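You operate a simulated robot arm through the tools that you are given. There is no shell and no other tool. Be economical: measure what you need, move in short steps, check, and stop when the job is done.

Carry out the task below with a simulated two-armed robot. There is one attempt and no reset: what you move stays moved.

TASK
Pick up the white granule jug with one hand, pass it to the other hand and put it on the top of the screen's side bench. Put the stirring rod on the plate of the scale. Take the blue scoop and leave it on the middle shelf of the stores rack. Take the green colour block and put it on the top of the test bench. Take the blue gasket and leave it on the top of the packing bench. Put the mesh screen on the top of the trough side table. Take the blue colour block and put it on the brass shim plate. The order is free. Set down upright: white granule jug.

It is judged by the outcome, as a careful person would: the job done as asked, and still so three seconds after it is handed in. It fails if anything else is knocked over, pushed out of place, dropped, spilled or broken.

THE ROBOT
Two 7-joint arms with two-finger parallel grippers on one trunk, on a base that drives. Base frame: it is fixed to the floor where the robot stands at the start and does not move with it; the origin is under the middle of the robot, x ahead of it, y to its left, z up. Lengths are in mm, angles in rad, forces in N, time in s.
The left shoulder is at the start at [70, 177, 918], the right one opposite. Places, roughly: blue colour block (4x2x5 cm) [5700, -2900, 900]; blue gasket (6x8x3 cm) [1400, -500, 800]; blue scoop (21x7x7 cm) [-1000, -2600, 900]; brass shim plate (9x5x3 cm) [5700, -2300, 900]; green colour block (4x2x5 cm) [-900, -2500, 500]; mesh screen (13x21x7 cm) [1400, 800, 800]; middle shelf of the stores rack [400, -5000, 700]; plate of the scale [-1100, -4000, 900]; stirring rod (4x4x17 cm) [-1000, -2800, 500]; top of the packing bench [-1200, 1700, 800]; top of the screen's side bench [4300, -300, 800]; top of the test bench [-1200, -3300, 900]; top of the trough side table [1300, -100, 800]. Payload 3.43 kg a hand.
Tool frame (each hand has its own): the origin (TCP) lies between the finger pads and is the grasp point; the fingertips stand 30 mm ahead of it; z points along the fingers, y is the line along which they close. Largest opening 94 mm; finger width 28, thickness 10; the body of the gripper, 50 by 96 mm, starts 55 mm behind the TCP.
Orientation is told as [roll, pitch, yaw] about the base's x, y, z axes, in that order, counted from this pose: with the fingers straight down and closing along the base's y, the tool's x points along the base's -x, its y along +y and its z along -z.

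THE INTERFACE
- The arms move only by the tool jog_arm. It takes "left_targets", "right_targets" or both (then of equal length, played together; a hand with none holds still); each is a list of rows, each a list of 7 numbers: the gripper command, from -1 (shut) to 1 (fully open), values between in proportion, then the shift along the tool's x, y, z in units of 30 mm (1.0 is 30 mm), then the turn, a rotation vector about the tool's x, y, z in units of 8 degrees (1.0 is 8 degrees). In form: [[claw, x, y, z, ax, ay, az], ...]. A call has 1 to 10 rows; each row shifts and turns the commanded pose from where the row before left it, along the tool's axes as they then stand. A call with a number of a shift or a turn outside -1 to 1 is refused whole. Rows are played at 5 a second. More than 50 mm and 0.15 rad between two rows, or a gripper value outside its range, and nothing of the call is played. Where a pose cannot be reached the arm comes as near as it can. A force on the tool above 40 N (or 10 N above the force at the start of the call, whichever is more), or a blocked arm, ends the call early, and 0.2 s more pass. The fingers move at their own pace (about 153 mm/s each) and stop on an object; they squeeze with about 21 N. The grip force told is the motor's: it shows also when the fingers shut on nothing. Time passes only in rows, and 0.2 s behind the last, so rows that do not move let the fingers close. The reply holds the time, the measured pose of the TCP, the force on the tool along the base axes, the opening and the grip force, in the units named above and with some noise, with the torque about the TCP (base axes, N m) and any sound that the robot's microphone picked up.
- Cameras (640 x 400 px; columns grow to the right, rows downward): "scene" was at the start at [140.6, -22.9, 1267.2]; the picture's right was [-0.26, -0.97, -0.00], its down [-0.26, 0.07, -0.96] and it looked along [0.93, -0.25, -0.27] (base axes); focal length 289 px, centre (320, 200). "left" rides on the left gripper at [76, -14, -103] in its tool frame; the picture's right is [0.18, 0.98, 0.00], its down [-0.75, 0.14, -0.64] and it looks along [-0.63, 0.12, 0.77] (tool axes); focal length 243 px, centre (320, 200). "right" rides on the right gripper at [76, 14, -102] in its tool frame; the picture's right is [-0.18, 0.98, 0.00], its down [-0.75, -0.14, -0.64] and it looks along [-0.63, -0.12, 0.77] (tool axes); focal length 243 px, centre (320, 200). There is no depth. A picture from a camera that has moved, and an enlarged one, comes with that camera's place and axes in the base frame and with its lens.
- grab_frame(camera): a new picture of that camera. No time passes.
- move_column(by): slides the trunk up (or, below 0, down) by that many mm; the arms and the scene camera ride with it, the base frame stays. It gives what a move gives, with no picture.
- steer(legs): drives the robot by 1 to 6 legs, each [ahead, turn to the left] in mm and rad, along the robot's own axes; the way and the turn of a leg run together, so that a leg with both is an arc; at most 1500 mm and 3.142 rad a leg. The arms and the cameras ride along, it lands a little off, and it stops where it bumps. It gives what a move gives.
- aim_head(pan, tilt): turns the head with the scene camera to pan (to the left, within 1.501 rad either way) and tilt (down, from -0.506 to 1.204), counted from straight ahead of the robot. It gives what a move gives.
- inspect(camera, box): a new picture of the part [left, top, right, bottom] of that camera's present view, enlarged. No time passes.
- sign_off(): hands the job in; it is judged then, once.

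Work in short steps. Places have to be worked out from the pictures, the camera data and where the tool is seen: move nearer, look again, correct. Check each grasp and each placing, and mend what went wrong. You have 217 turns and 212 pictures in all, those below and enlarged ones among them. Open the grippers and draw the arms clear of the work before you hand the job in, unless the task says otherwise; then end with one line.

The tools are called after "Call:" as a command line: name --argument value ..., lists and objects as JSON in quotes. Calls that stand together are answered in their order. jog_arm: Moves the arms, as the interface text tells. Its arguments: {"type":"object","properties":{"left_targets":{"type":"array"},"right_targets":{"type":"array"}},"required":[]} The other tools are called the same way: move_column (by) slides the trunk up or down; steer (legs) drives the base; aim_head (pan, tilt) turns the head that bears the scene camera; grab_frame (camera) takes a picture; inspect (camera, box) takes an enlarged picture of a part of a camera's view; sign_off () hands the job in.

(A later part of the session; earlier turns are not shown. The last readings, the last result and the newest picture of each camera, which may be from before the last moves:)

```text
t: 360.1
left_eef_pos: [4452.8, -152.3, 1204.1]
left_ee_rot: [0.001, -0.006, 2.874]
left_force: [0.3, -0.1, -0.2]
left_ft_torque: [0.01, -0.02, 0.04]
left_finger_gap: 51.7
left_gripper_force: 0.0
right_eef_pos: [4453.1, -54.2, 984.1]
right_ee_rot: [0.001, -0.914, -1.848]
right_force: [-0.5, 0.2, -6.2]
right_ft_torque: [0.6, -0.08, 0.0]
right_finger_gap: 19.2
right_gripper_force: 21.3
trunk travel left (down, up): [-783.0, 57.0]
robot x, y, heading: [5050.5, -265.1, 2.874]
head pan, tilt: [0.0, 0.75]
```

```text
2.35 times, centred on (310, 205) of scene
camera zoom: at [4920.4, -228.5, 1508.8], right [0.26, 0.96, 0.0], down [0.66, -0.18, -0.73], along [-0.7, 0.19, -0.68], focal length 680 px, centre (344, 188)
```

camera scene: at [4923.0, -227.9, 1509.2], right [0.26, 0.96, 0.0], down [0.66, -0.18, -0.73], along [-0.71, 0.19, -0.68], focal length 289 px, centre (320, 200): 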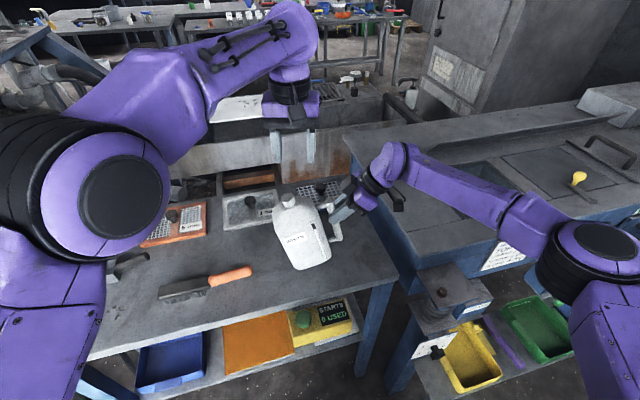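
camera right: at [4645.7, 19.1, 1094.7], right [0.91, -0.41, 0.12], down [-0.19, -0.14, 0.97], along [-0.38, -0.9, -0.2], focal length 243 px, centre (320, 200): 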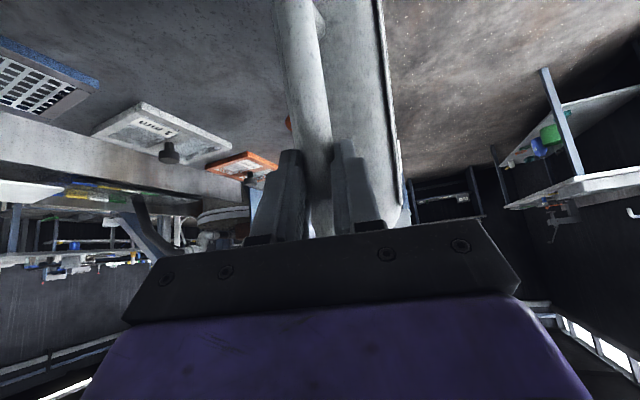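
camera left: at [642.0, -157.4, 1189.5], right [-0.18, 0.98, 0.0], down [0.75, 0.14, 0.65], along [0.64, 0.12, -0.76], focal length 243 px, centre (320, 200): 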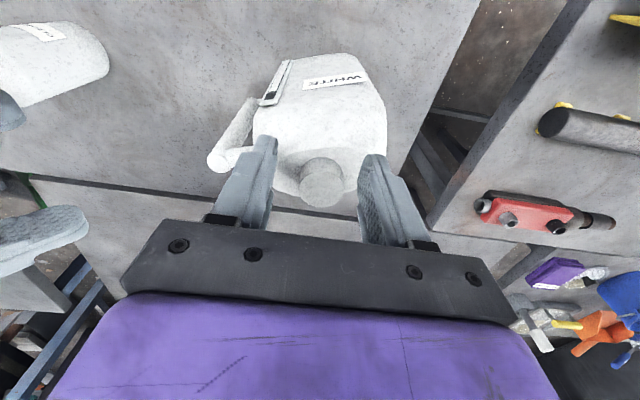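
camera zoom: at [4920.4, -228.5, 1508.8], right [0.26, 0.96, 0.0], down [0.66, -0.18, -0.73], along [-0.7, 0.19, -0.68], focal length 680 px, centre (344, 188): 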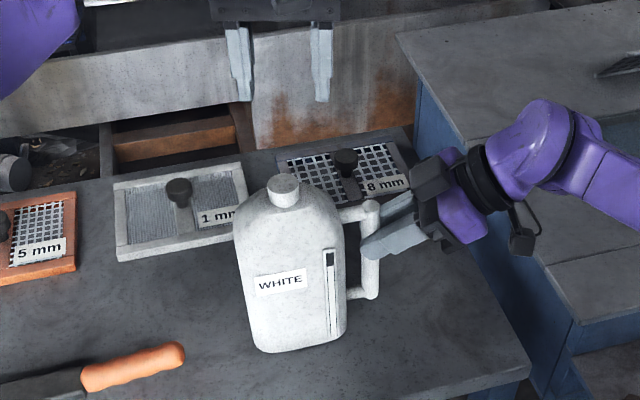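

Still hanging freely. I'll continue lowering in small steps.

Call:
jog_arm --right_targets '[[-1, 0.13, 0, 0.1, 0, 0, 0], [-1, 0.13, 0, 0.1, 0, 0, 0], [-1, 0, 0, 0, 0, 0, 0]]'

Call:
jog_arm --right_targets '[[-1, 0.13, 0, 0.1, 0, 0, 0], [-1, 0, 0, 0, 0, 0, 0]]'

Call:
inspect --camera "scene" --box '[240, 160, 380, 270]'

```text
t: 360.9
left_eef_pos: [4454.6, -152.8, 1204.1]
left_ee_rot: [0.005, -0.007, 2.874]
left_force: [0.1, -0.6, 0.7]
left_ft_torque: [-0.01, 0.03, -0.01]
left_finger_gap: 51.7
left_gripper_force: 0.1
right_eef_pos: [4455.2, -54.6, 978.4]
right_ee_rot: [-0.005, -0.92, -1.847]
right_force: [0.7, 6.7, 13.9]
right_ft_torque: [-0.73, 0.12, -0.03]
right_finger_gap: 19.3
right_gripper_force: 20.8
trunk travel left (down, up): [-783.0, 57.0]
robot x, y, heading: [5047.8, -265.5, 2.871]
head pan, tilt: [0.0, 0.75]
```

```text
t: 361.5
left_eef_pos: [4455.3, -153.3, 1204.6]
left_ee_rot: [0.004, -0.006, 2.875]
left_force: [0.0, 0.1, -0.4]
left_ft_torque: [0.0, 0.0, -0.03]
left_finger_gap: 51.8
left_gripper_force: 0.1
right_eef_pos: [4456.0, -56.1, 971.0]
right_ee_rot: [-0.005, -0.917, -1.842]
right_force: [-1.9, 5.5, 19.4]
right_ft_torque: [-0.33, 0.04, -0.06]
right_finger_gap: 19.2
right_gripper_force: 21.1
trunk travel left (down, up): [-783.0, 57.0]
robot x, y, heading: [5050.5, -265.7, 2.874]
head pan, tilt: [0.0, 0.75]
```

```text
3.64 times, centred on (310, 215) of scene
camera zoom: at [4924.6, -228.3, 1509.3], right [0.26, 0.96, 0.0], down [0.66, -0.18, -0.73], along [-0.71, 0.19, -0.68], focal length 1050 px, centre (356, 146)
```

zoom: 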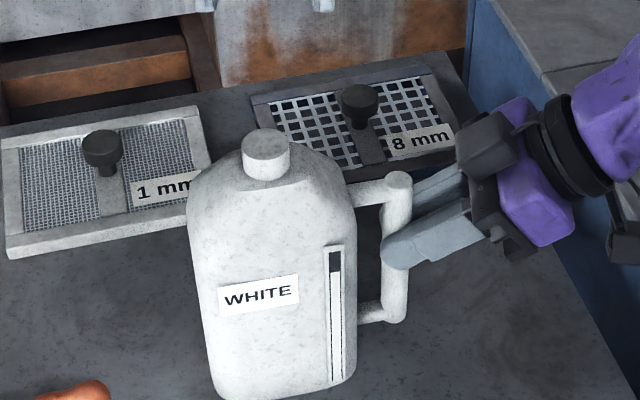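

Firm contact (19 N) and upright. I'll open and retreat along the tool axis.

Call:
jog_arm --right_targets '[[-0.3, 0, 0, 0, 0, 0, 0], [0.3, 0, 0, 0, 0, 0, 0], [0.3, 0, 0, 0, 0, 0, 0], [0.3, 0, 0, -0.7, 0, 0, 0], [0.3, 0, 0, -0.9, 0, 0, 0], [0.3, 0, 0, -0.9, 0, 0, 0], [0.3, 0, 0, -0.9, 0, 0, 0]]'

Call:
inspect --camera "scene" --box '[200, 120, 420, 290]'

```text
t: 363.1
left_eef_pos: [4454.7, -151.7, 1203.0]
left_ee_rot: [0.005, -0.008, 2.875]
left_force: [-1.0, 0.2, -0.3]
left_ft_torque: [0.02, -0.01, 0.04]
left_finger_gap: 51.8
left_gripper_force: 0.1
right_eef_pos: [4478.0, 22.5, 1031.2]
right_ee_rot: [0.0, -0.916, -1.847]
right_force: [0.5, 0.7, -0.1]
right_ft_torque: [0.01, 0.0, -0.02]
right_finger_gap: 60.8
right_gripper_force: 0.1
trunk travel left (down, up): [-783.0, 57.0]
robot x, y, heading: [5049.8, -263.1, 2.87]
head pan, tilt: [0.0, 0.75]
```

```text
2.35 times, centred on (310, 205) of scene
camera zoom: at [4922.6, -228.0, 1509.0], right [0.26, 0.96, 0.0], down [0.66, -0.18, -0.73], along [-0.71, 0.19, -0.68], focal length 680 px, centre (344, 188)
```

zoom: 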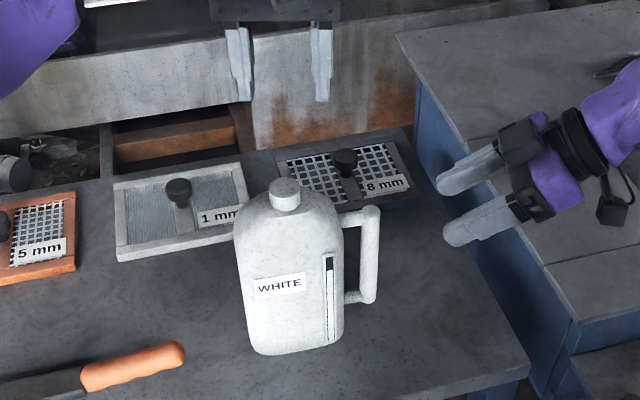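

The jug stands upright on the bench. Before leaving, one look over the bench toward the trough side table to see how to reach the gasket and mesh screen.

Call:
steer --legs '[[-250, 0]]'

Call:
move_column --by 55

Call:
aim_head --pan 0.25 --tilt 0.3

Call:
inspect --camera "scene" --box '[120, 100, 520, 300]'

```text
t: 365.0
left_eef_pos: [4698.6, -217.8, 1202.3]
left_ee_rot: [0.002, -0.006, 2.87]
left_force: [-1.2, 0.0, 0.0]
left_ft_torque: [-0.02, 0.01, 0.01]
left_finger_gap: 51.4
left_gripper_force: 0.1
right_eef_pos: [4724.1, -43.4, 1029.8]
right_ee_rot: [0.003, -0.915, -1.854]
right_force: [-0.2, 1.2, 0.1]
right_ft_torque: [0.01, -0.01, 0.01]
right_finger_gap: 61.3
right_gripper_force: 0.1
trunk travel left (down, up): [-783.0, 57.0]
robot x, y, heading: [5294.2, -331.1, 2.869]
head pan, tilt: [0.0, 0.75]
```

```text
t: 365.9
left_eef_pos: [4699.9, -218.4, 1258.2]
left_ee_rot: [0.004, -0.005, 2.87]
left_force: [-0.6, -0.7, -0.3]
left_ft_torque: [-0.01, -0.04, -0.01]
left_finger_gap: 51.8
left_gripper_force: 0.1
right_eef_pos: [4723.2, -42.9, 1084.9]
right_ee_rot: [-0.001, -0.915, -1.854]
right_force: [0.8, 0.0, 0.4]
right_ft_torque: [-0.03, -0.02, -0.04]
right_finger_gap: 61.1
right_gripper_force: 0.0
trunk travel left (down, up): [-838.0, 2.0]
robot x, y, heading: [5293.8, -333.7, 2.866]
head pan, tilt: [0.0, 0.75]
```

```text
t: 366.8
left_eef_pos: [4699.5, -217.7, 1259.4]
left_ee_rot: [0.002, -0.004, 2.871]
left_force: [0.5, -0.7, 0.0]
left_ft_torque: [-0.02, -0.01, 0.03]
left_finger_gap: 51.6
left_gripper_force: 0.0
right_eef_pos: [4724.1, -43.8, 1085.3]
right_ee_rot: [0.0, -0.914, -1.852]
right_force: [-0.2, 0.4, -0.3]
right_ft_torque: [0.0, -0.02, -0.01]
right_finger_gap: 61.2
right_gripper_force: 0.0
trunk travel left (down, up): [-838.0, 2.0]
robot x, y, heading: [5297.1, -335.1, 2.871]
head pan, tilt: [0.25, 0.3]
```

```text
1.60 times, centred on (320, 200) of scene
camera zoom: at [5154.2, -316.3, 1604.3], right [0.02, 1.0, 0.0], down [0.3, -0.01, -0.95], along [-0.95, 0.02, -0.3], focal length 462 px, centre (320, 200)
```

zoom: 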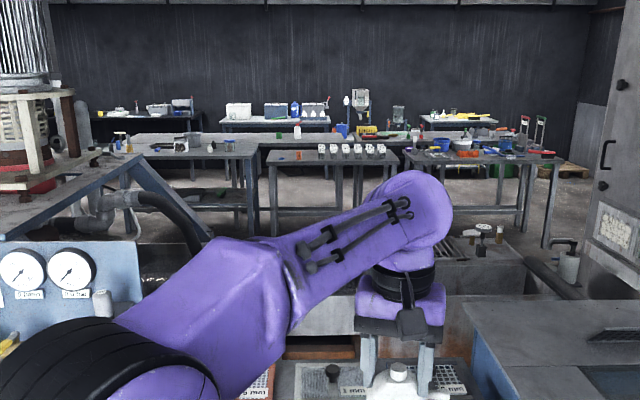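

From here I can see the trough side table's back side has a walkway (x ≈ 1600–2250), so the gasket and screen can be reached from there later. First the blue block: I'll restore the right hand to straight-down and drive to the far-wall bench.

Call:
jog_arm --right_targets '[[1, 0, 0, -0.5, 0, 0.94, 0], [1, 0, 0, -0.5, 0, 0.94, 0], [1, 0, 0, -0.5, 0, 0.94, 0], [1, 0, 0, -0.5, 0, 0.94, 0], [1, 0, 0, -0.5, 0, 0.94, 0], [1, 0, 0, -0.5, 0, 0.94, 0], [1, 0, 0, -0.5, 0, 0.92, 0]]'

Call:
jog_arm --right_targets '[[1, 0, 0, 0, 0, 0, 1], [1, 0, 0, 0, 0, 0, 1], [1, 0, 0, 0, 0, 0, 1], [1, 0, 0, 0, 0, 0, 1], [1, 0, 0, 0, 0, 0, 1], [1, 0, 0, 0, 0, 0, 1], [1, 0, 0, 0, 0, 0, 1], [1, 0, 0, 0, 0, 0, 1], [1, 0, 0, 0, 0, 0, 1], [1, 0, 0, 0, 0, 0, 1]]'

Call:
steer --legs '[[0, 1.708], [1300, 0], [1288, 0], [0, 1.705]]'

Call:
aim_head --pan 0.1 --tilt 0.65

Call:
grab_frame --camera "scene"

```text
t: 368.4
left_eef_pos: [4699.0, -220.5, 1258.3]
left_ee_rot: [0.001, -0.006, 2.87]
left_force: [-0.7, -0.2, 0.8]
left_ft_torque: [0.0, 0.01, 0.03]
left_finger_gap: 51.6
left_gripper_force: 0.0
right_eef_pos: [4739.2, 5.3, 1174.7]
right_ee_rot: [0.0, 0.003, -1.854]
right_force: [1.1, -1.0, -0.3]
right_ft_torque: [0.0, 0.0, 0.0]
right_finger_gap: 94.1
right_gripper_force: 0.1
trunk travel left (down, up): [-838.0, 2.0]
robot x, y, heading: [5297.2, -333.6, 2.87]
head pan, tilt: [0.25, 0.3]
```

```text
t: 370.6
left_eef_pos: [4698.5, -218.2, 1257.5]
left_ee_rot: [0.003, -0.007, 2.868]
left_force: [0.2, 0.3, 0.2]
left_ft_torque: [-0.02, 0.01, 0.0]
left_finger_gap: 51.6
left_gripper_force: 0.1
right_eef_pos: [4738.2, 5.9, 1173.7]
right_ee_rot: [-0.003, 0.001, 3.031]
right_force: [-0.5, 1.0, -0.1]
right_ft_torque: [0.01, -0.01, 0.0]
right_finger_gap: 93.9
right_gripper_force: 0.1
trunk travel left (down, up): [-838.0, 2.0]
robot x, y, heading: [5293.3, -332.8, 2.866]
head pan, tilt: [0.25, 0.3]
```

```text
t: 391.5
left_eef_pos: [5537.7, -2863.2, 1257.9]
left_ee_rot: [0.004, -0.006, -0.036]
left_force: [-0.1, 0.2, 0.1]
left_ft_torque: [0.02, 0.03, -0.03]
left_finger_gap: 51.6
left_gripper_force: 0.1
right_eef_pos: [5552.3, -3088.1, 1172.8]
right_ee_rot: [0.001, -0.001, 0.129]
right_force: [-0.3, 0.5, -0.3]
right_ft_torque: [0.04, 0.06, 0.0]
right_finger_gap: 93.9
right_gripper_force: 0.2
trunk travel left (down, up): [-838.0, 2.0]
robot x, y, heading: [4933.3, -2887.2, -0.034]
head pan, tilt: [0.25, 0.3]
```

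```text
t: 392.3
left_eef_pos: [5537.2, -2862.0, 1257.6]
left_ee_rot: [0.005, -0.004, -0.037]
left_force: [-0.3, 0.1, -0.9]
left_ft_torque: [0.0, 0.04, -0.03]
left_finger_gap: 51.6
left_gripper_force: 0.1
right_eef_pos: [5553.0, -3089.0, 1172.6]
right_ee_rot: [-0.002, -0.002, 0.131]
right_force: [0.5, 0.3, 0.5]
right_ft_torque: [0.03, -0.01, -0.01]
right_finger_gap: 94.1
right_gripper_force: 0.1
trunk travel left (down, up): [-838.0, 2.0]
robot x, y, heading: [4932.3, -2889.3, -0.035]
head pan, tilt: [0.099, 0.649]
```

```text
68 pictures are left
camera scene: at [5068.6, -2884.1, 1572.6], right [0.06, -1.0, 0.0], down [-0.6, -0.04, -0.8], along [0.8, 0.05, -0.6], focal length 289 px, centre (320, 200)
```

scene: 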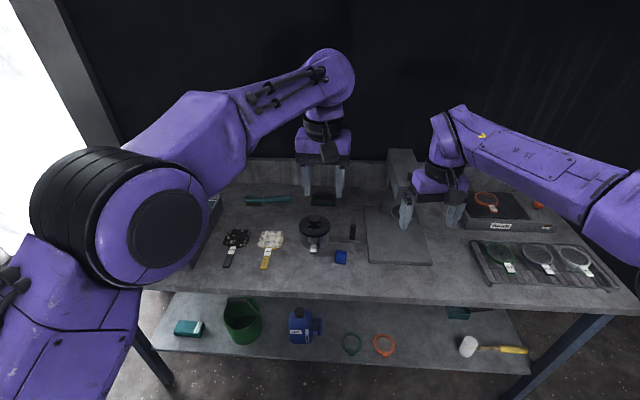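

The blue block is at about [5696, -2909]. I'll pull the right hand back and up, drive 150 mm closer, and bring the left hand over the block with a narrow opening (a pot is close by).

Call:
jog_arm --right_targets '[[1, 1, -0.3, -0.8, 0, 0, 0], [1, 1, -0.3, -0.8, 0, 0, 0], [1, 1, -0.3, -0.8, 0, 0, 0], [1, 1, -0.3, -0.8, 0, 0, 0], [1, 1, -0.3, -0.8, 0, 0, 0], [1, 1, 0, 0, 0, 0, 0]]' --left_targets '[[0.1, 0, -0.25, 0, 0, 0, 0], [0.1, 0, -0.25, 0, 0, 0, 0], [0.1, 0, -0.25, 0, 0, 0, 0], [0.1, 0, -0.25, 0, 0, 0, 0], [0.1, 0, -0.25, 0, 0, 0, 0], [0.1, 0, 0, 0, 0, 0, 0]]'

Call:
steer --legs '[[150, 0.03]]'

Call:
jog_arm --left_targets '[[0.1, 0, 0, 1, 0, 0, 0], [0.1, 0, 0, 1, 0, 0, 0], [0.1, 0, 0, 1, 0, 0, 0], [0.1, 0, 0, 1, 0, 0, 0], [0.1, 0, 0, 1, 0, 0, 0], [0.1, 0, 0, 1, 0, 0, 0], [0.1, 0, 0, 1, 0, 0, 0], [0.1, 0, 0, 1, 0, 0, 0], [0.1, 0, 0, 0, 0, 0, 0]]'

Call:
grab_frame --camera "left"

```text
t: 393.7
left_eef_pos: [5536.2, -2899.3, 1258.4]
left_ee_rot: [0.003, -0.007, -0.037]
left_force: [0.1, 0.4, 0.1]
left_ft_torque: [-0.01, -0.02, 0.03]
left_finger_gap: 51.7
left_gripper_force: 0.1
right_eef_pos: [5378.4, -3158.3, 1293.1]
right_ee_rot: [0.0, 0.0, 0.129]
right_force: [-0.9, -0.1, 0.6]
right_ft_torque: [-0.02, -0.02, -0.01]
right_finger_gap: 93.9
right_gripper_force: 0.0
trunk travel left (down, up): [-838.0, 2.0]
robot x, y, heading: [4932.9, -2890.1, -0.036]
head pan, tilt: [0.099, 0.649]
```

```text
t: 395.1
left_eef_pos: [5681.6, -2884.2, 1259.0]
left_ee_rot: [0.004, -0.011, -0.007]
left_force: [-0.6, -0.1, -0.1]
left_ft_torque: [-0.03, -0.03, 0.0]
left_finger_gap: 51.9
left_gripper_force: 0.2
right_eef_pos: [5529.5, -3146.9, 1295.1]
right_ee_rot: [-0.004, -0.004, 0.157]
right_force: [-0.8, 0.0, 0.6]
right_ft_torque: [-0.02, -0.02, -0.02]
right_finger_gap: 93.9
right_gripper_force: 0.1
trunk travel left (down, up): [-838.0, 2.0]
robot x, y, heading: [5079.8, -2891.7, -0.008]
head pan, tilt: [0.099, 0.649]
```

```text
t: 397.1
left_eef_pos: [5685.3, -2883.3, 1017.8]
left_ee_rot: [0.005, -0.007, -0.008]
left_force: [0.3, 0.9, -0.8]
left_ft_torque: [-0.03, 0.0, 0.0]
left_finger_gap: 52.1
left_gripper_force: 0.0
right_eef_pos: [5533.3, -3146.5, 1293.3]
right_ee_rot: [0.0, -0.001, 0.159]
right_force: [0.1, -0.6, 1.0]
right_ft_torque: [0.02, 0.0, -0.02]
right_finger_gap: 93.9
right_gripper_force: 0.1
trunk travel left (down, up): [-838.0, 2.0]
robot x, y, heading: [5077.8, -2889.9, -0.007]
head pan, tilt: [0.099, 0.649]
```

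```text
67 pictures are left
camera left: at [5606.2, -2898.2, 1118.1], right [-0.18, 0.98, 0.0], down [0.75, 0.13, 0.65], along [0.64, 0.12, -0.76], focal length 243 px, centre (320, 200)
```

left: 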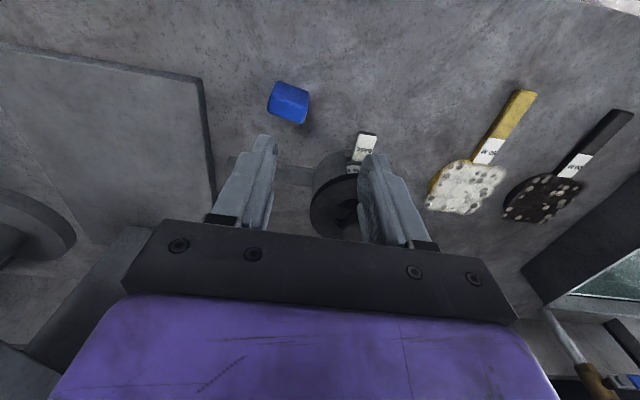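

Block at about [5690, -2912]; the pot is clear of the finger path (x > 5745). I'll align and descend to z ≈ 900.

Call:
jog_arm --left_targets '[[0.3, -0.08, -0.5, 0, 0, 0, 0], [0.3, -0.08, -0.47, 0, 0, 0, 0], [0.3, 0, 0, 1, 0, 0, 0], [0.3, 0, 0, 1, 0, 0, 0], [0.3, 0, 0, 1, 0, 0, 0], [0.3, 0, 0, 0.8, 0, 0, 0], [0.3, 0, 0, 0, 0, 0, 0]]'

Call:
grab_frame --camera "left"

```text
t: 398.6
left_eef_pos: [5690.8, -2913.3, 902.9]
left_ee_rot: [0.004, -0.004, -0.006]
left_force: [-0.7, -0.3, 0.1]
left_ft_torque: [0.01, 0.0, 0.0]
left_finger_gap: 61.5
left_gripper_force: 0.1
right_eef_pos: [5533.8, -3146.7, 1293.2]
right_ee_rot: [0.0, -0.001, 0.158]
right_force: [0.6, 0.3, -0.4]
right_ft_torque: [-0.02, -0.03, 0.01]
right_finger_gap: 94.0
right_gripper_force: 0.0
trunk travel left (down, up): [-838.0, 2.0]
robot x, y, heading: [5076.6, -2895.1, -0.006]
head pan, tilt: [0.099, 0.649]
```

```text
66 pictures are left
camera left: at [5612.4, -2928.8, 1003.6], right [-0.18, 0.98, 0.0], down [0.75, 0.13, 0.65], along [0.64, 0.12, -0.76], focal length 243 px, centre (320, 200)
```

left: 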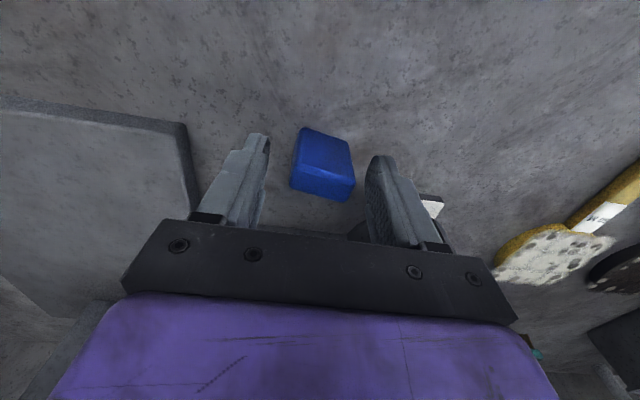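

The block lies flat (top ≈ 878, bench ≈ 858). I'll lower ~11 mm so the fingertips just clear the bench, and close.

Call:
jog_arm --left_targets '[[0.3, -0.13, 0.03, 0.2, 0, 0, 0], [0.3, 0, 0, 0.15, 0, 0, 0], [0.3, 0, 0, 0, 0, 0, 0], [-1, 0, 0, 0, 0, 0, 0], [-1, 0, 0, 0, 0, 0, 0], [-1, 0, 0, 0, 0, 0, 0]]'

Call:
grab_frame --camera "left"

```text
t: 400.1
left_eef_pos: [5691.8, -2910.9, 893.7]
left_ee_rot: [0.004, -0.007, -0.006]
left_force: [0.4, 0.8, 0.3]
left_ft_torque: [-0.04, -0.02, -0.01]
left_finger_gap: 36.8
left_gripper_force: 20.6
left hand out of reach, approached as far as the arm can: row 1
right_eef_pos: [5533.9, -3146.9, 1293.7]
right_ee_rot: [-0.001, 0.001, 0.159]
right_force: [0.3, -0.1, -1.1]
right_ft_torque: [0.04, -0.01, 0.01]
right_finger_gap: 93.9
right_gripper_force: 0.0
trunk travel left (down, up): [-838.0, 2.0]
robot x, y, heading: [5077.5, -2891.4, -0.008]
head pan, tilt: [0.099, 0.649]
```

```text
65 pictures are left
camera left: at [5614.3, -2925.9, 994.3], right [-0.18, 0.98, 0.0], down [0.75, 0.13, 0.65], along [0.64, 0.12, -0.76], focal length 243 px, centre (320, 200)
```

left: 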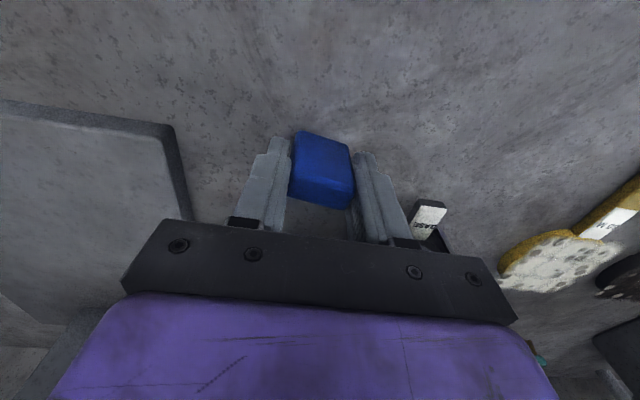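

Gripped (37 mm). I'll lift 180 mm, back off 150, and move along to y ≈ -2300 for the brass shim plate.

Call:
jog_arm --left_targets '[[-1, 0, 0, -1, 0, 0, 0], [-1, 0, 0, -1, 0, 0, 0], [-1, 0, 0, -1, 0, 0, 0], [-1, 0, 0, -1, 0, 0, 0], [-1, 0, 0, -1, 0, 0, 0], [-1, 0, 0, -1, 0, 0, 0]]'

Call:
steer --legs '[[-150, 0], [0, 1.571], [550, 0], [0, -1.571]]'

Call:
aim_head --pan 0.15 --tilt 0.65

Call:
grab_frame --camera "scene"

Call:
grab_frame --camera "left"

```text
t: 401.4
left_eef_pos: [5688.4, -2910.4, 1074.4]
left_ee_rot: [0.005, -0.004, -0.007]
left_force: [-0.3, -0.1, -0.8]
left_ft_torque: [0.0, -0.01, 0.01]
left_finger_gap: 37.0
left_gripper_force: 21.7
right_eef_pos: [5533.0, -3146.3, 1291.9]
right_ee_rot: [0.0, 0.001, 0.159]
right_force: [0.1, -0.5, 0.1]
right_ft_torque: [0.01, -0.01, 0.01]
right_finger_gap: 93.8
right_gripper_force: 0.0
trunk travel left (down, up): [-838.0, 2.0]
robot x, y, heading: [5076.6, -2892.6, -0.006]
head pan, tilt: [0.099, 0.649]
```

```text
t: 413.2
left_eef_pos: [5545.0, -2354.7, 1075.2]
left_ee_rot: [0.002, -0.007, 0.005]
left_force: [-0.3, 0.1, 0.3]
left_ft_torque: [0.02, 0.04, -0.02]
left_finger_gap: 37.0
left_gripper_force: 20.8
right_eef_pos: [5391.6, -2593.1, 1293.9]
right_ee_rot: [-0.002, 0.0, 0.171]
right_force: [0.0, -0.5, 0.0]
right_ft_torque: [0.0, 0.02, 0.01]
right_finger_gap: 94.1
right_gripper_force: 0.0
trunk travel left (down, up): [-838.0, 2.0]
robot x, y, heading: [4929.1, -2343.6, 0.003]
head pan, tilt: [0.099, 0.649]
```

```text
t: 413.8
left_eef_pos: [5545.9, -2355.8, 1075.1]
left_ee_rot: [0.004, -0.005, 0.006]
left_force: [0.6, 0.0, -0.5]
left_ft_torque: [0.01, -0.01, 0.02]
left_finger_gap: 36.9
left_gripper_force: 20.5
right_eef_pos: [5391.9, -2594.0, 1293.0]
right_ee_rot: [0.0, -0.001, 0.171]
right_force: [0.4, 0.3, 0.3]
right_ft_torque: [-0.04, 0.0, 0.01]
right_finger_gap: 93.9
right_gripper_force: 0.0
trunk travel left (down, up): [-838.0, 2.0]
robot x, y, heading: [4933.7, -2342.6, 0.009]
head pan, tilt: [0.15, 0.649]
```

```text
64 pictures are left
camera scene: at [5069.2, -2329.3, 1572.5], right [0.15, -0.99, 0.0], down [-0.6, -0.09, -0.8], along [0.79, 0.12, -0.6], focal length 289 px, centre (320, 200)
```

scene: 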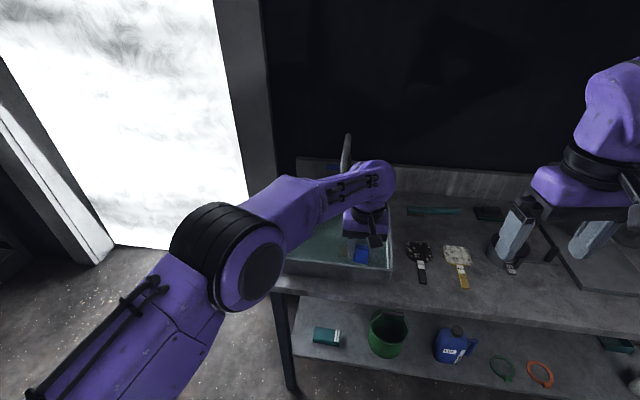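

```text
63 pictures are left
camera left: at [5467.6, -2371.3, 1175.7], right [-0.19, 0.98, 0.0], down [0.75, 0.14, 0.65], along [0.63, 0.12, -0.76], focal length 243 px, centre (320, 200)
```

left: 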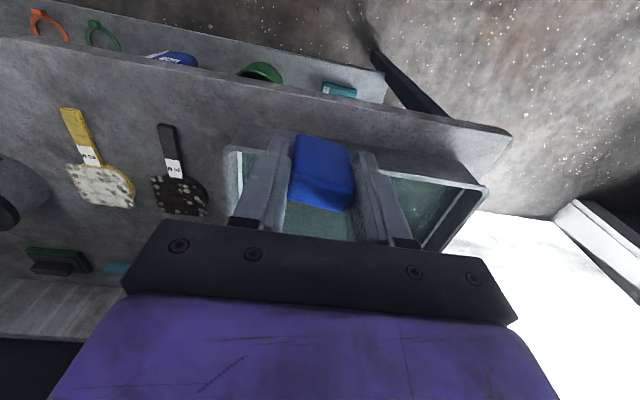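

The shim plate should be right behind the held block, apparently in the tray at the bench's end. I'll move the left hand aside to see it.

Call:
jog_arm --left_targets '[[-1, 0.7, 1, -0.5, 0, 0, 0], [-1, 0.7, 1, -0.5, 0, 0, 0], [-1, 0.7, 1, -0.5, 0, 0, 0], [-1, 0.7, 1, -0.5, 0, 0, 0], [-1, 0.7, 1, -0.5, 0, 0, 0]]'

Call:
inspect --camera "scene" --box '[240, 120, 480, 320]'

Call:
grab_frame --camera "left"

```text
t: 415.0
left_eef_pos: [5436.7, -2205.2, 1150.5]
left_ee_rot: [0.002, -0.008, 0.003]
left_force: [0.5, 0.0, 0.1]
left_ft_torque: [-0.01, -0.04, 0.02]
left_finger_gap: 36.9
left_gripper_force: 21.2
right_eef_pos: [5389.1, -2590.6, 1293.7]
right_ee_rot: [0.0, -0.001, 0.171]
right_force: [-0.5, 0.5, -0.7]
right_ft_torque: [0.02, -0.04, 0.02]
right_finger_gap: 93.9
right_gripper_force: 0.0
trunk travel left (down, up): [-838.0, 2.0]
robot x, y, heading: [4935.0, -2341.6, 0.003]
head pan, tilt: [0.15, 0.649]
```

```text
2.00 times, centred on (360, 220) of scene
camera zoom: at [5066.7, -2327.2, 1572.7], right [0.16, -0.99, 0.0], down [-0.6, -0.09, -0.8], along [0.79, 0.12, -0.6], focal length 578 px, centre (240, 160)
```

zoom: 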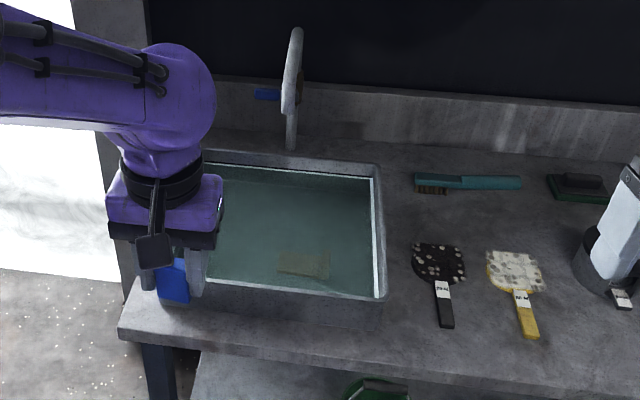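

```text
61 pictures are left
camera left: at [5358.9, -2220.6, 1251.0], right [-0.19, 0.98, 0.0], down [0.75, 0.14, 0.65], along [0.64, 0.12, -0.76], focal length 243 px, centre (320, 200)
```

left: 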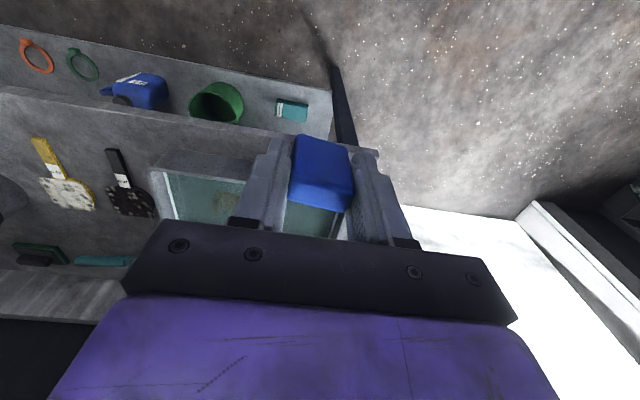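

The shim plate lies in the shallow tray at about [5715, -2331]. I'll zoom with the left camera to triangulate its exact position.

Call:
inspect --camera "left" --box '[140, 130, 300, 230]'

Call:
inspect --camera "scene" --box '[320, 210, 440, 290]'

```text
4.00 times, centred on (220, 180) of left
camera zoom: at [5358.9, -2220.6, 1251.0], right [-0.19, 0.98, 0.0], down [0.75, 0.14, 0.65], along [0.64, 0.12, -0.76], focal length 970 px, centre (720, 280)
```

zoom: 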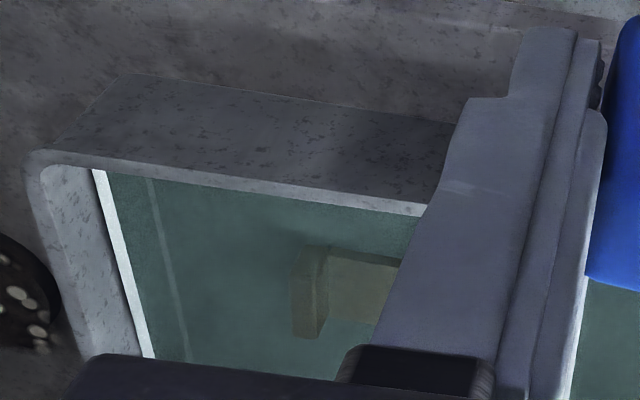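

```text
5.00 times, centred on (380, 250) of scene
camera zoom: at [5066.7, -2327.2, 1572.7], right [0.16, -0.99, 0.0], down [-0.6, -0.09, -0.8], along [0.79, 0.12, -0.6], focal length 1444 px, centre (20, -50)
```

zoom: 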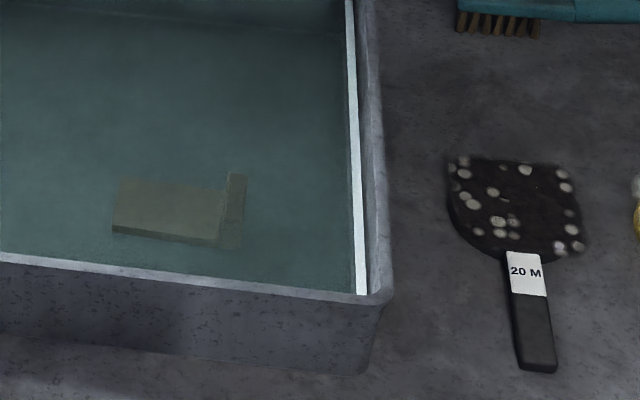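

Triangulated: the flat part of the shim plate spans x 5703–5752, y -2355…-2291 (top ≈ 868), with a raised tab at its right end (top ≈ 883). I'll bring the block to [5727, -2315] at z ≈ 950.

Call:
steer --legs '[[150, 0]]'

Call:
move_column --by -100

Call:
jog_arm --left_targets '[[-1, -0.93, -0.73, 0, 0, 0, 0], [-1, -0.93, -0.73, 0, 0, 0, 0], [-1, -0.93, -0.73, 0, 0, 0, 0], [-1, -0.93, -0.73, 0, 0, 0, 0], [-1, -0.93, -0.73, 0, 0, 0, 0], [-1, 0, 0, 1, 0, 0, 0], [-1, 0, 0, 1, 0, 0, 0], [-1, 0, 0, 1, 0, 0, 0], [-1, 0, 0, 0, 0, 0, 0]]'

Call:
grab_frame --camera "left"

```text
t: 416.4
left_eef_pos: [5584.2, -2205.8, 1150.6]
left_ee_rot: [0.004, -0.009, 0.004]
left_force: [-0.6, 0.1, -0.5]
left_ft_torque: [-0.02, -0.03, 0.04]
left_finger_gap: 37.0
left_gripper_force: 20.7
right_eef_pos: [5536.7, -2592.2, 1294.0]
right_ee_rot: [-0.002, -0.005, 0.172]
right_force: [0.1, -0.4, 0.2]
right_ft_torque: [-0.02, -0.05, 0.02]
right_finger_gap: 94.2
right_gripper_force: 0.0
trunk travel left (down, up): [-838.0, 2.0]
robot x, y, heading: [5079.7, -2339.2, 0.009]
head pan, tilt: [0.15, 0.649]
```

```text
t: 417.7
left_eef_pos: [5587.1, -2206.5, 1049.1]
left_ee_rot: [0.002, -0.006, 0.006]
left_force: [1.0, -0.2, -0.6]
left_ft_torque: [0.04, 0.02, 0.0]
left_finger_gap: 36.9
left_gripper_force: 21.2
right_eef_pos: [5539.5, -2592.7, 1192.9]
right_ee_rot: [-0.002, -0.001, 0.17]
right_force: [0.3, 0.2, 0.5]
right_ft_torque: [-0.01, 0.04, 0.03]
right_finger_gap: 93.7
right_gripper_force: 0.1
trunk travel left (down, up): [-738.0, 102.0]
robot x, y, heading: [5083.5, -2344.6, 0.009]
head pan, tilt: [0.15, 0.649]
```

```text
t: 419.7
left_eef_pos: [5728.7, -2315.1, 959.0]
left_ee_rot: [0.003, -0.007, 0.003]
left_force: [-0.2, -0.9, 0.7]
left_ft_torque: [0.03, 0.01, -0.03]
left_finger_gap: 36.9
left_gripper_force: 20.8
right_eef_pos: [5538.0, -2593.2, 1193.4]
right_ee_rot: [-0.001, -0.003, 0.171]
right_force: [-0.5, -0.4, -0.5]
right_ft_torque: [-0.01, -0.04, 0.0]
right_finger_gap: 94.0
right_gripper_force: 0.1
trunk travel left (down, up): [-738.0, 102.0]
robot x, y, heading: [5083.4, -2343.1, 0.007]
head pan, tilt: [0.15, 0.649]
```

```text
58 pictures are left
camera left: at [5649.6, -2331.6, 1059.5], right [-0.19, 0.98, 0.0], down [0.75, 0.14, 0.65], along [0.64, 0.12, -0.76], focal length 243 px, centre (320, 200)
```

left: 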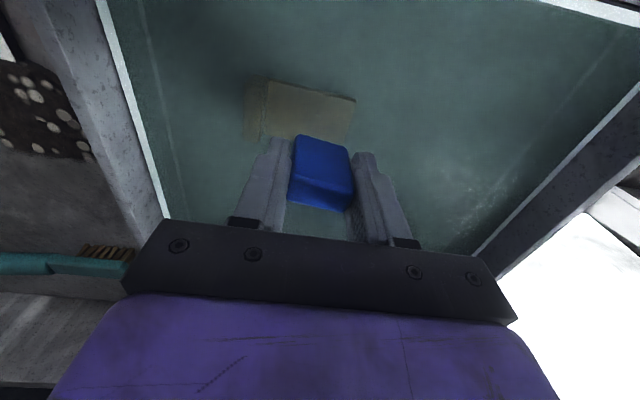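

The plate's near edge matches (x ≈ 5706, y -2360…-2294). I'll shift 4 mm right and descend until the block contacts the plate.

Call:
jog_arm --left_targets '[[-1, 0, -0.13, 0.5, 0, 0, 0], [-1, 0, 0, 0.6, 0, 0, 0], [-1, 0, 0, 0.3, 0, 0, 0], [-1, 0, 0, 0, 0, 0, 0]]'

Call:
jog_arm --left_targets '[[-1, 0, 0, 0.15, 0, 0, 0], [-1, 0, 0, 0.15, 0, 0, 0], [-1, 0, 0, 0, 0, 0, 0]]'

Call:
grab_frame --camera "left"

```text
t: 420.7
left_eef_pos: [5727.5, -2317.7, 918.0]
left_ee_rot: [0.004, -0.007, 0.004]
left_force: [0.2, -0.2, -0.8]
left_ft_torque: [0.02, 0.03, 0.0]
left_finger_gap: 36.9
left_gripper_force: 21.1
right_eef_pos: [5539.6, -2592.9, 1193.4]
right_ee_rot: [-0.001, -0.001, 0.17]
right_force: [-0.2, -0.4, 0.2]
right_ft_torque: [-0.01, -0.01, -0.01]
right_finger_gap: 94.0
right_gripper_force: 0.2
trunk travel left (down, up): [-738.0, 102.0]
robot x, y, heading: [5081.9, -2343.0, 0.003]
head pan, tilt: [0.15, 0.649]
```

```text
t: 421.5
left_eef_pos: [5727.2, -2317.8, 909.1]
left_ee_rot: [0.002, -0.007, 0.006]
left_force: [-0.8, -0.1, -0.5]
left_ft_torque: [0.01, 0.01, 0.0]
left_finger_gap: 36.9
left_gripper_force: 21.2
right_eef_pos: [5540.2, -2591.7, 1192.4]
right_ee_rot: [0.001, 0.001, 0.17]
right_force: [-0.4, 1.0, -0.3]
right_ft_torque: [-0.03, -0.01, 0.0]
right_finger_gap: 93.8
right_gripper_force: 0.0
trunk travel left (down, up): [-738.0, 102.0]
robot x, y, heading: [5078.9, -2343.7, 0.005]
head pan, tilt: [0.15, 0.649]
```

```text
57 pictures are left
camera left: at [5650.1, -2333.9, 1009.3], right [-0.19, 0.98, 0.0], down [0.75, 0.14, 0.65], along [0.64, 0.12, -0.76], focal length 243 px, centre (320, 200)
```

left: 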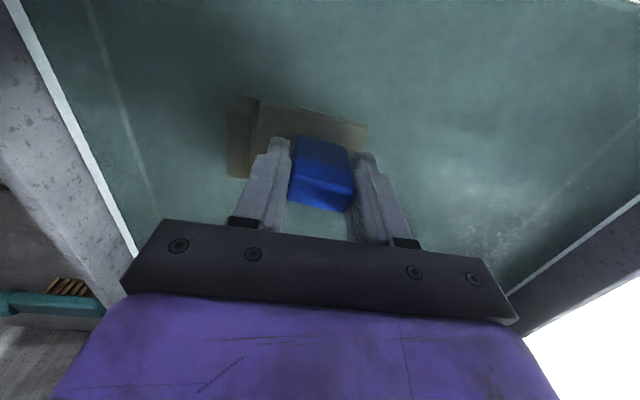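

Still above the plate. I'll continue down in 3 mm steps.

Call:
jog_arm --left_targets '[[-1, 0, 0, 0.1, 0, 0, 0], [-1, 0, 0, 0.1, 0, 0, 0], [-1, 0, 0, 0, 0, 0, 0]]'

Call:
jog_arm --left_targets '[[-1, 0, 0, 0.08, 0, 0, 0], [-1, 0, 0, 0.08, 0, 0, 0], [-1, 0, 0, 0, 0, 0, 0]]'

Call:
grab_frame --camera "left"

```text
t: 422.3
left_eef_pos: [5727.4, -2316.4, 905.6]
left_ee_rot: [0.002, -0.011, 0.005]
left_force: [4.9, -1.1, 19.9]
left_ft_torque: [-0.18, -0.19, 0.02]
left_finger_gap: 37.4
left_gripper_force: 20.9
right_eef_pos: [5537.6, -2591.3, 1193.8]
right_ee_rot: [-0.001, -0.002, 0.171]
right_force: [-0.2, 0.2, -0.5]
right_ft_torque: [0.01, 0.03, -0.03]
right_finger_gap: 94.2
right_gripper_force: 0.0
trunk travel left (down, up): [-738.0, 102.0]
robot x, y, heading: [5082.3, -2340.7, 0.005]
head pan, tilt: [0.15, 0.649]
```

```text
t: 423.1
left_eef_pos: [5726.3, -2317.5, 898.9]
left_ee_rot: [0.005, -0.009, 0.006]
left_force: [3.9, -0.7, 16.2]
left_ft_torque: [-0.22, -0.04, 0.03]
left_finger_gap: 36.7
left_gripper_force: 20.5
right_eef_pos: [5538.0, -2593.5, 1193.7]
right_ee_rot: [-0.001, -0.002, 0.17]
right_force: [1.1, 1.2, -0.5]
right_ft_torque: [-0.01, 0.0, 0.0]
right_finger_gap: 93.8
right_gripper_force: 0.1
trunk travel left (down, up): [-738.0, 102.0]
robot x, y, heading: [5077.3, -2343.1, 0.002]
head pan, tilt: [0.15, 0.649]
```

```text
56 pictures are left
camera left: at [5648.9, -2334.2, 1000.3], right [-0.19, 0.98, 0.0], down [0.75, 0.14, 0.65], along [0.64, 0.12, -0.76], focal length 243 px, centre (320, 200)
```

left: 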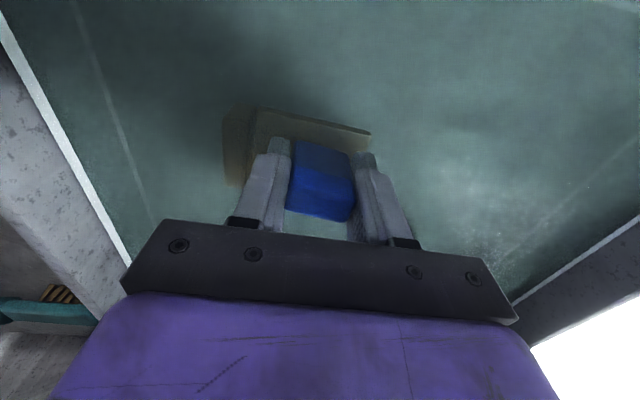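

The block rests on the plate (≈16 N). I'll open just enough and lift straight up.

Call:
jog_arm --left_targets '[[0.1, 0, 0, 0, 0, 0, 0], [0.1, 0, 0, 0, 0, 0, 0], [0.1, 0, 0, -0.5, 0, 0, 0], [0.1, 0, 0, -1, 0, 0, 0], [0.1, 0, 0, -1, 0, 0, 0], [0.1, 0, 0, -1, 0, 0, 0], [0.1, 0, 0, -1, 0, 0, 0]]'

Call:
inspect --camera "left" --box '[220, 60, 420, 220]'

```text
t: 424.7
left_eef_pos: [5727.3, -2316.8, 1033.4]
left_ee_rot: [0.004, -0.004, 0.004]
left_force: [-0.3, 0.2, 0.4]
left_ft_torque: [-0.01, -0.01, 0.0]
left_finger_gap: 51.7
left_gripper_force: 0.1
right_eef_pos: [5538.3, -2592.6, 1193.2]
right_ee_rot: [0.0, 0.0, 0.172]
right_force: [-0.7, 1.3, 0.1]
right_ft_torque: [0.01, -0.02, -0.01]
right_finger_gap: 93.9
right_gripper_force: 0.0
trunk travel left (down, up): [-738.0, 102.0]
robot x, y, heading: [5081.7, -2340.3, 0.007]
head pan, tilt: [0.15, 0.649]
```

```text
2.50 times, centred on (320, 140) of left
camera zoom: at [5649.9, -2334.1, 1134.5], right [-0.19, 0.98, 0.0], down [0.75, 0.14, 0.65], along [0.63, 0.12, -0.76], focal length 606 px, centre (320, 350)
```

zoom: 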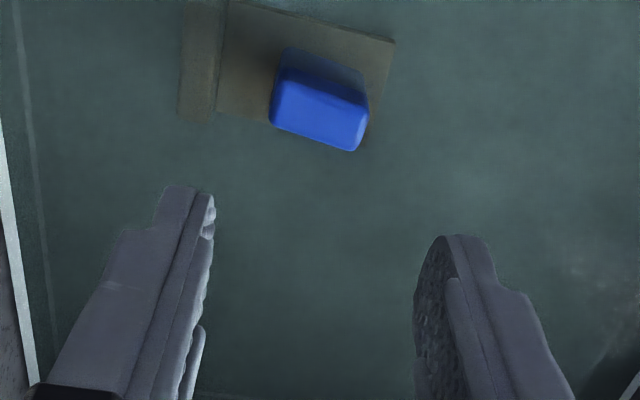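

The blue block stands on the shim plate. I'll retract, raise the hands, fix the right hand's residual yaw, and drive back toward the walkway behind the trough side table.

Call:
jog_arm --left_targets '[[1, 0.5, 0, -1, 0, 0, 0], [1, 0.5, 0, -1, 0, 0, 0], [1, 0.5, 0, -1, 0, 0, 0], [1, 0.5, 0, -1, 0, 0, 0]]' --right_targets '[[1, 0, 0, 0, 0, 0, 0.6], [1, 0, 0, 0, 0, 0, 0.6], [1, 0, 0, 0, 0, 0, 0], [1, 0, 0, 0, 0, 0, 0]]'

Call:
steer --legs '[[-150, 0], [0, -1.571], [720, 0], [0, -1.571], [1450, 0], [1430, 0]]'

Call:
move_column --by 100

Call:
aim_head --pan -1.3 --tilt 0.4

Call:
grab_frame --camera "scene"

```text
t: 425.7
left_eef_pos: [5664.3, -2318.5, 1153.7]
left_ee_rot: [0.004, -0.008, 0.005]
left_force: [-0.7, 0.5, 0.2]
left_ft_torque: [-0.04, 0.0, -0.01]
left_finger_gap: 94.0
left_gripper_force: 0.0
right_eef_pos: [5538.1, -2593.3, 1193.3]
right_ee_rot: [-0.001, -0.003, 0.001]
right_force: [-0.2, 0.8, -0.2]
right_ft_torque: [0.01, -0.01, 0.06]
right_finger_gap: 94.1
right_gripper_force: 0.0
trunk travel left (down, up): [-738.0, 102.0]
robot x, y, heading: [5078.4, -2341.5, 0.002]
head pan, tilt: [0.15, 0.649]
```

```text
t: 451.7
left_eef_pos: [1482.2, -3132.6, 1152.0]
left_ee_rot: [0.001, -0.008, -3.131]
left_force: [-0.6, -0.2, 0.3]
left_ft_torque: [0.0, 0.01, -0.02]
left_finger_gap: 93.9
left_gripper_force: 0.0
right_eef_pos: [1607.1, -2855.5, 1193.2]
right_ee_rot: [0.0, 0.0, -3.133]
right_force: [-0.5, 0.2, 0.6]
right_ft_torque: [-0.01, 0.0, 0.01]
right_finger_gap: 94.1
right_gripper_force: 0.0
trunk travel left (down, up): [-738.0, 102.0]
robot x, y, heading: [2067.9, -3100.2, -3.133]
head pan, tilt: [0.15, 0.649]
```

```text
t: 453.0
left_eef_pos: [1481.2, -3132.4, 1251.4]
left_ee_rot: [0.003, -0.006, -3.131]
left_force: [0.4, -0.8, -0.1]
left_ft_torque: [-0.02, -0.02, 0.0]
left_finger_gap: 93.9
left_gripper_force: 0.0
right_eef_pos: [1606.5, -2854.8, 1292.5]
right_ee_rot: [0.001, -0.002, -3.133]
right_force: [0.4, 0.1, 0.1]
right_ft_torque: [-0.01, -0.02, 0.0]
right_finger_gap: 93.8
right_gripper_force: 0.0
trunk travel left (down, up): [-838.0, 2.0]
robot x, y, heading: [2063.0, -3105.4, -3.128]
head pan, tilt: [0.15, 0.649]
```

```text
t: 454.6
left_eef_pos: [1481.7, -3131.6, 1251.9]
left_ee_rot: [0.003, -0.008, -3.132]
left_force: [0.1, -0.7, -0.3]
left_ft_torque: [0.03, 0.0, 0.0]
left_finger_gap: 93.9
left_gripper_force: 0.0
right_eef_pos: [1606.4, -2855.4, 1292.7]
right_ee_rot: [-0.001, -0.001, -3.132]
right_force: [0.0, 0.7, -0.4]
right_ft_torque: [-0.01, 0.01, -0.01]
right_finger_gap: 94.2
right_gripper_force: 0.0
trunk travel left (down, up): [-838.0, 2.0]
robot x, y, heading: [2069.9, -3104.6, -3.13]
head pan, tilt: [-1.3, 0.4]
```

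```text
54 pictures are left
camera scene: at [1990.9, -3012.9, 1595.0], right [0.96, 0.28, 0.0], down [0.11, -0.37, -0.92], along [-0.26, 0.88, -0.39], focal length 289 px, centre (320, 200)
```

scene: 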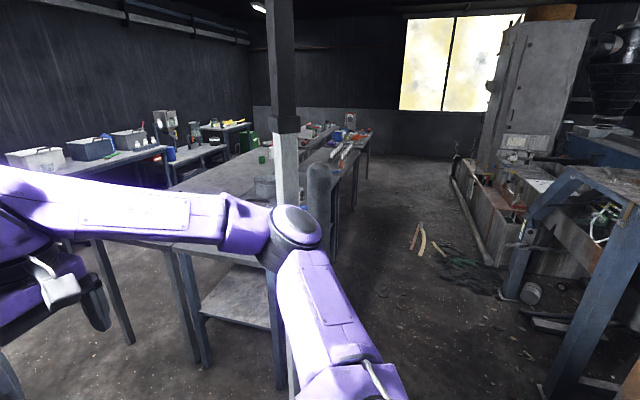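

The walkway behind the tables is clear (planks lie at x ≥ 2230). I'll drive up it to about (1940, -560) and face the gasket.

Call:
steer --legs '[[0, -1.532], [1280, 0], [1270, 0], [0, 1.521]]'

Call:
aim_head --pan 0.0 --tilt 0.7

Call:
grab_frame --camera "scene"

```text
t: 463.8
left_eef_pos: [1928.2, -1410.2, 1257.1]
left_ee_rot: [-0.032, 0.0, 1.64]
left_force: [0.2, -1.0, -0.8]
left_ft_torque: [0.03, 0.02, -0.01]
left_finger_gap: 94.0
left_gripper_force: 0.1
right_eef_pos: [2204.5, -1529.6, 1300.5]
right_ee_rot: [-0.029, -0.004, 1.648]
right_force: [0.4, -0.4, -0.8]
right_ft_torque: [-0.01, 0.04, 0.02]
right_finger_gap: 94.0
right_gripper_force: 0.0
trunk travel left (down, up): [-838.0, 2.0]
robot x, y, heading: [2030.3, -1996.4, 1.776]
head pan, tilt: [-1.3, 0.4]
stopped in leg 2: the robot was blocked; the commanded pose is now the measured one
```

```text
t: 465.3
left_eef_pos: [1931.6, -1409.9, 1259.0]
left_ee_rot: [-0.026, -0.006, 1.639]
left_force: [0.2, -0.3, 0.6]
left_ft_torque: [0.04, 0.01, -0.02]
left_finger_gap: 93.9
left_gripper_force: 0.0
right_eef_pos: [2209.4, -1529.2, 1301.9]
right_ee_rot: [-0.028, -0.006, 1.658]
right_force: [0.4, -0.3, 0.3]
right_ft_torque: [-0.01, 0.03, -0.01]
right_finger_gap: 94.0
right_gripper_force: 0.1
trunk travel left (down, up): [-838.0, 2.0]
robot x, y, heading: [2030.2, -1990.8, 1.775]
head pan, tilt: [0.0, 0.7]
```

```text
53 pictures are left
camera scene: at [2023.8, -1858.1, 1569.3], right [0.98, 0.2, -0.01], down [0.12, -0.63, -0.77], along [-0.17, 0.75, -0.64], focal length 289 px, centre (320, 200)
```

scene: 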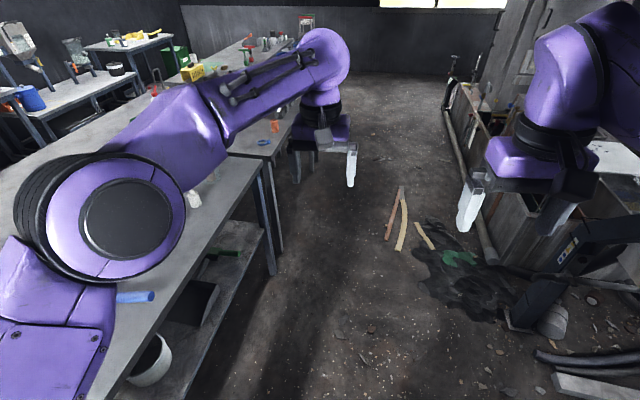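

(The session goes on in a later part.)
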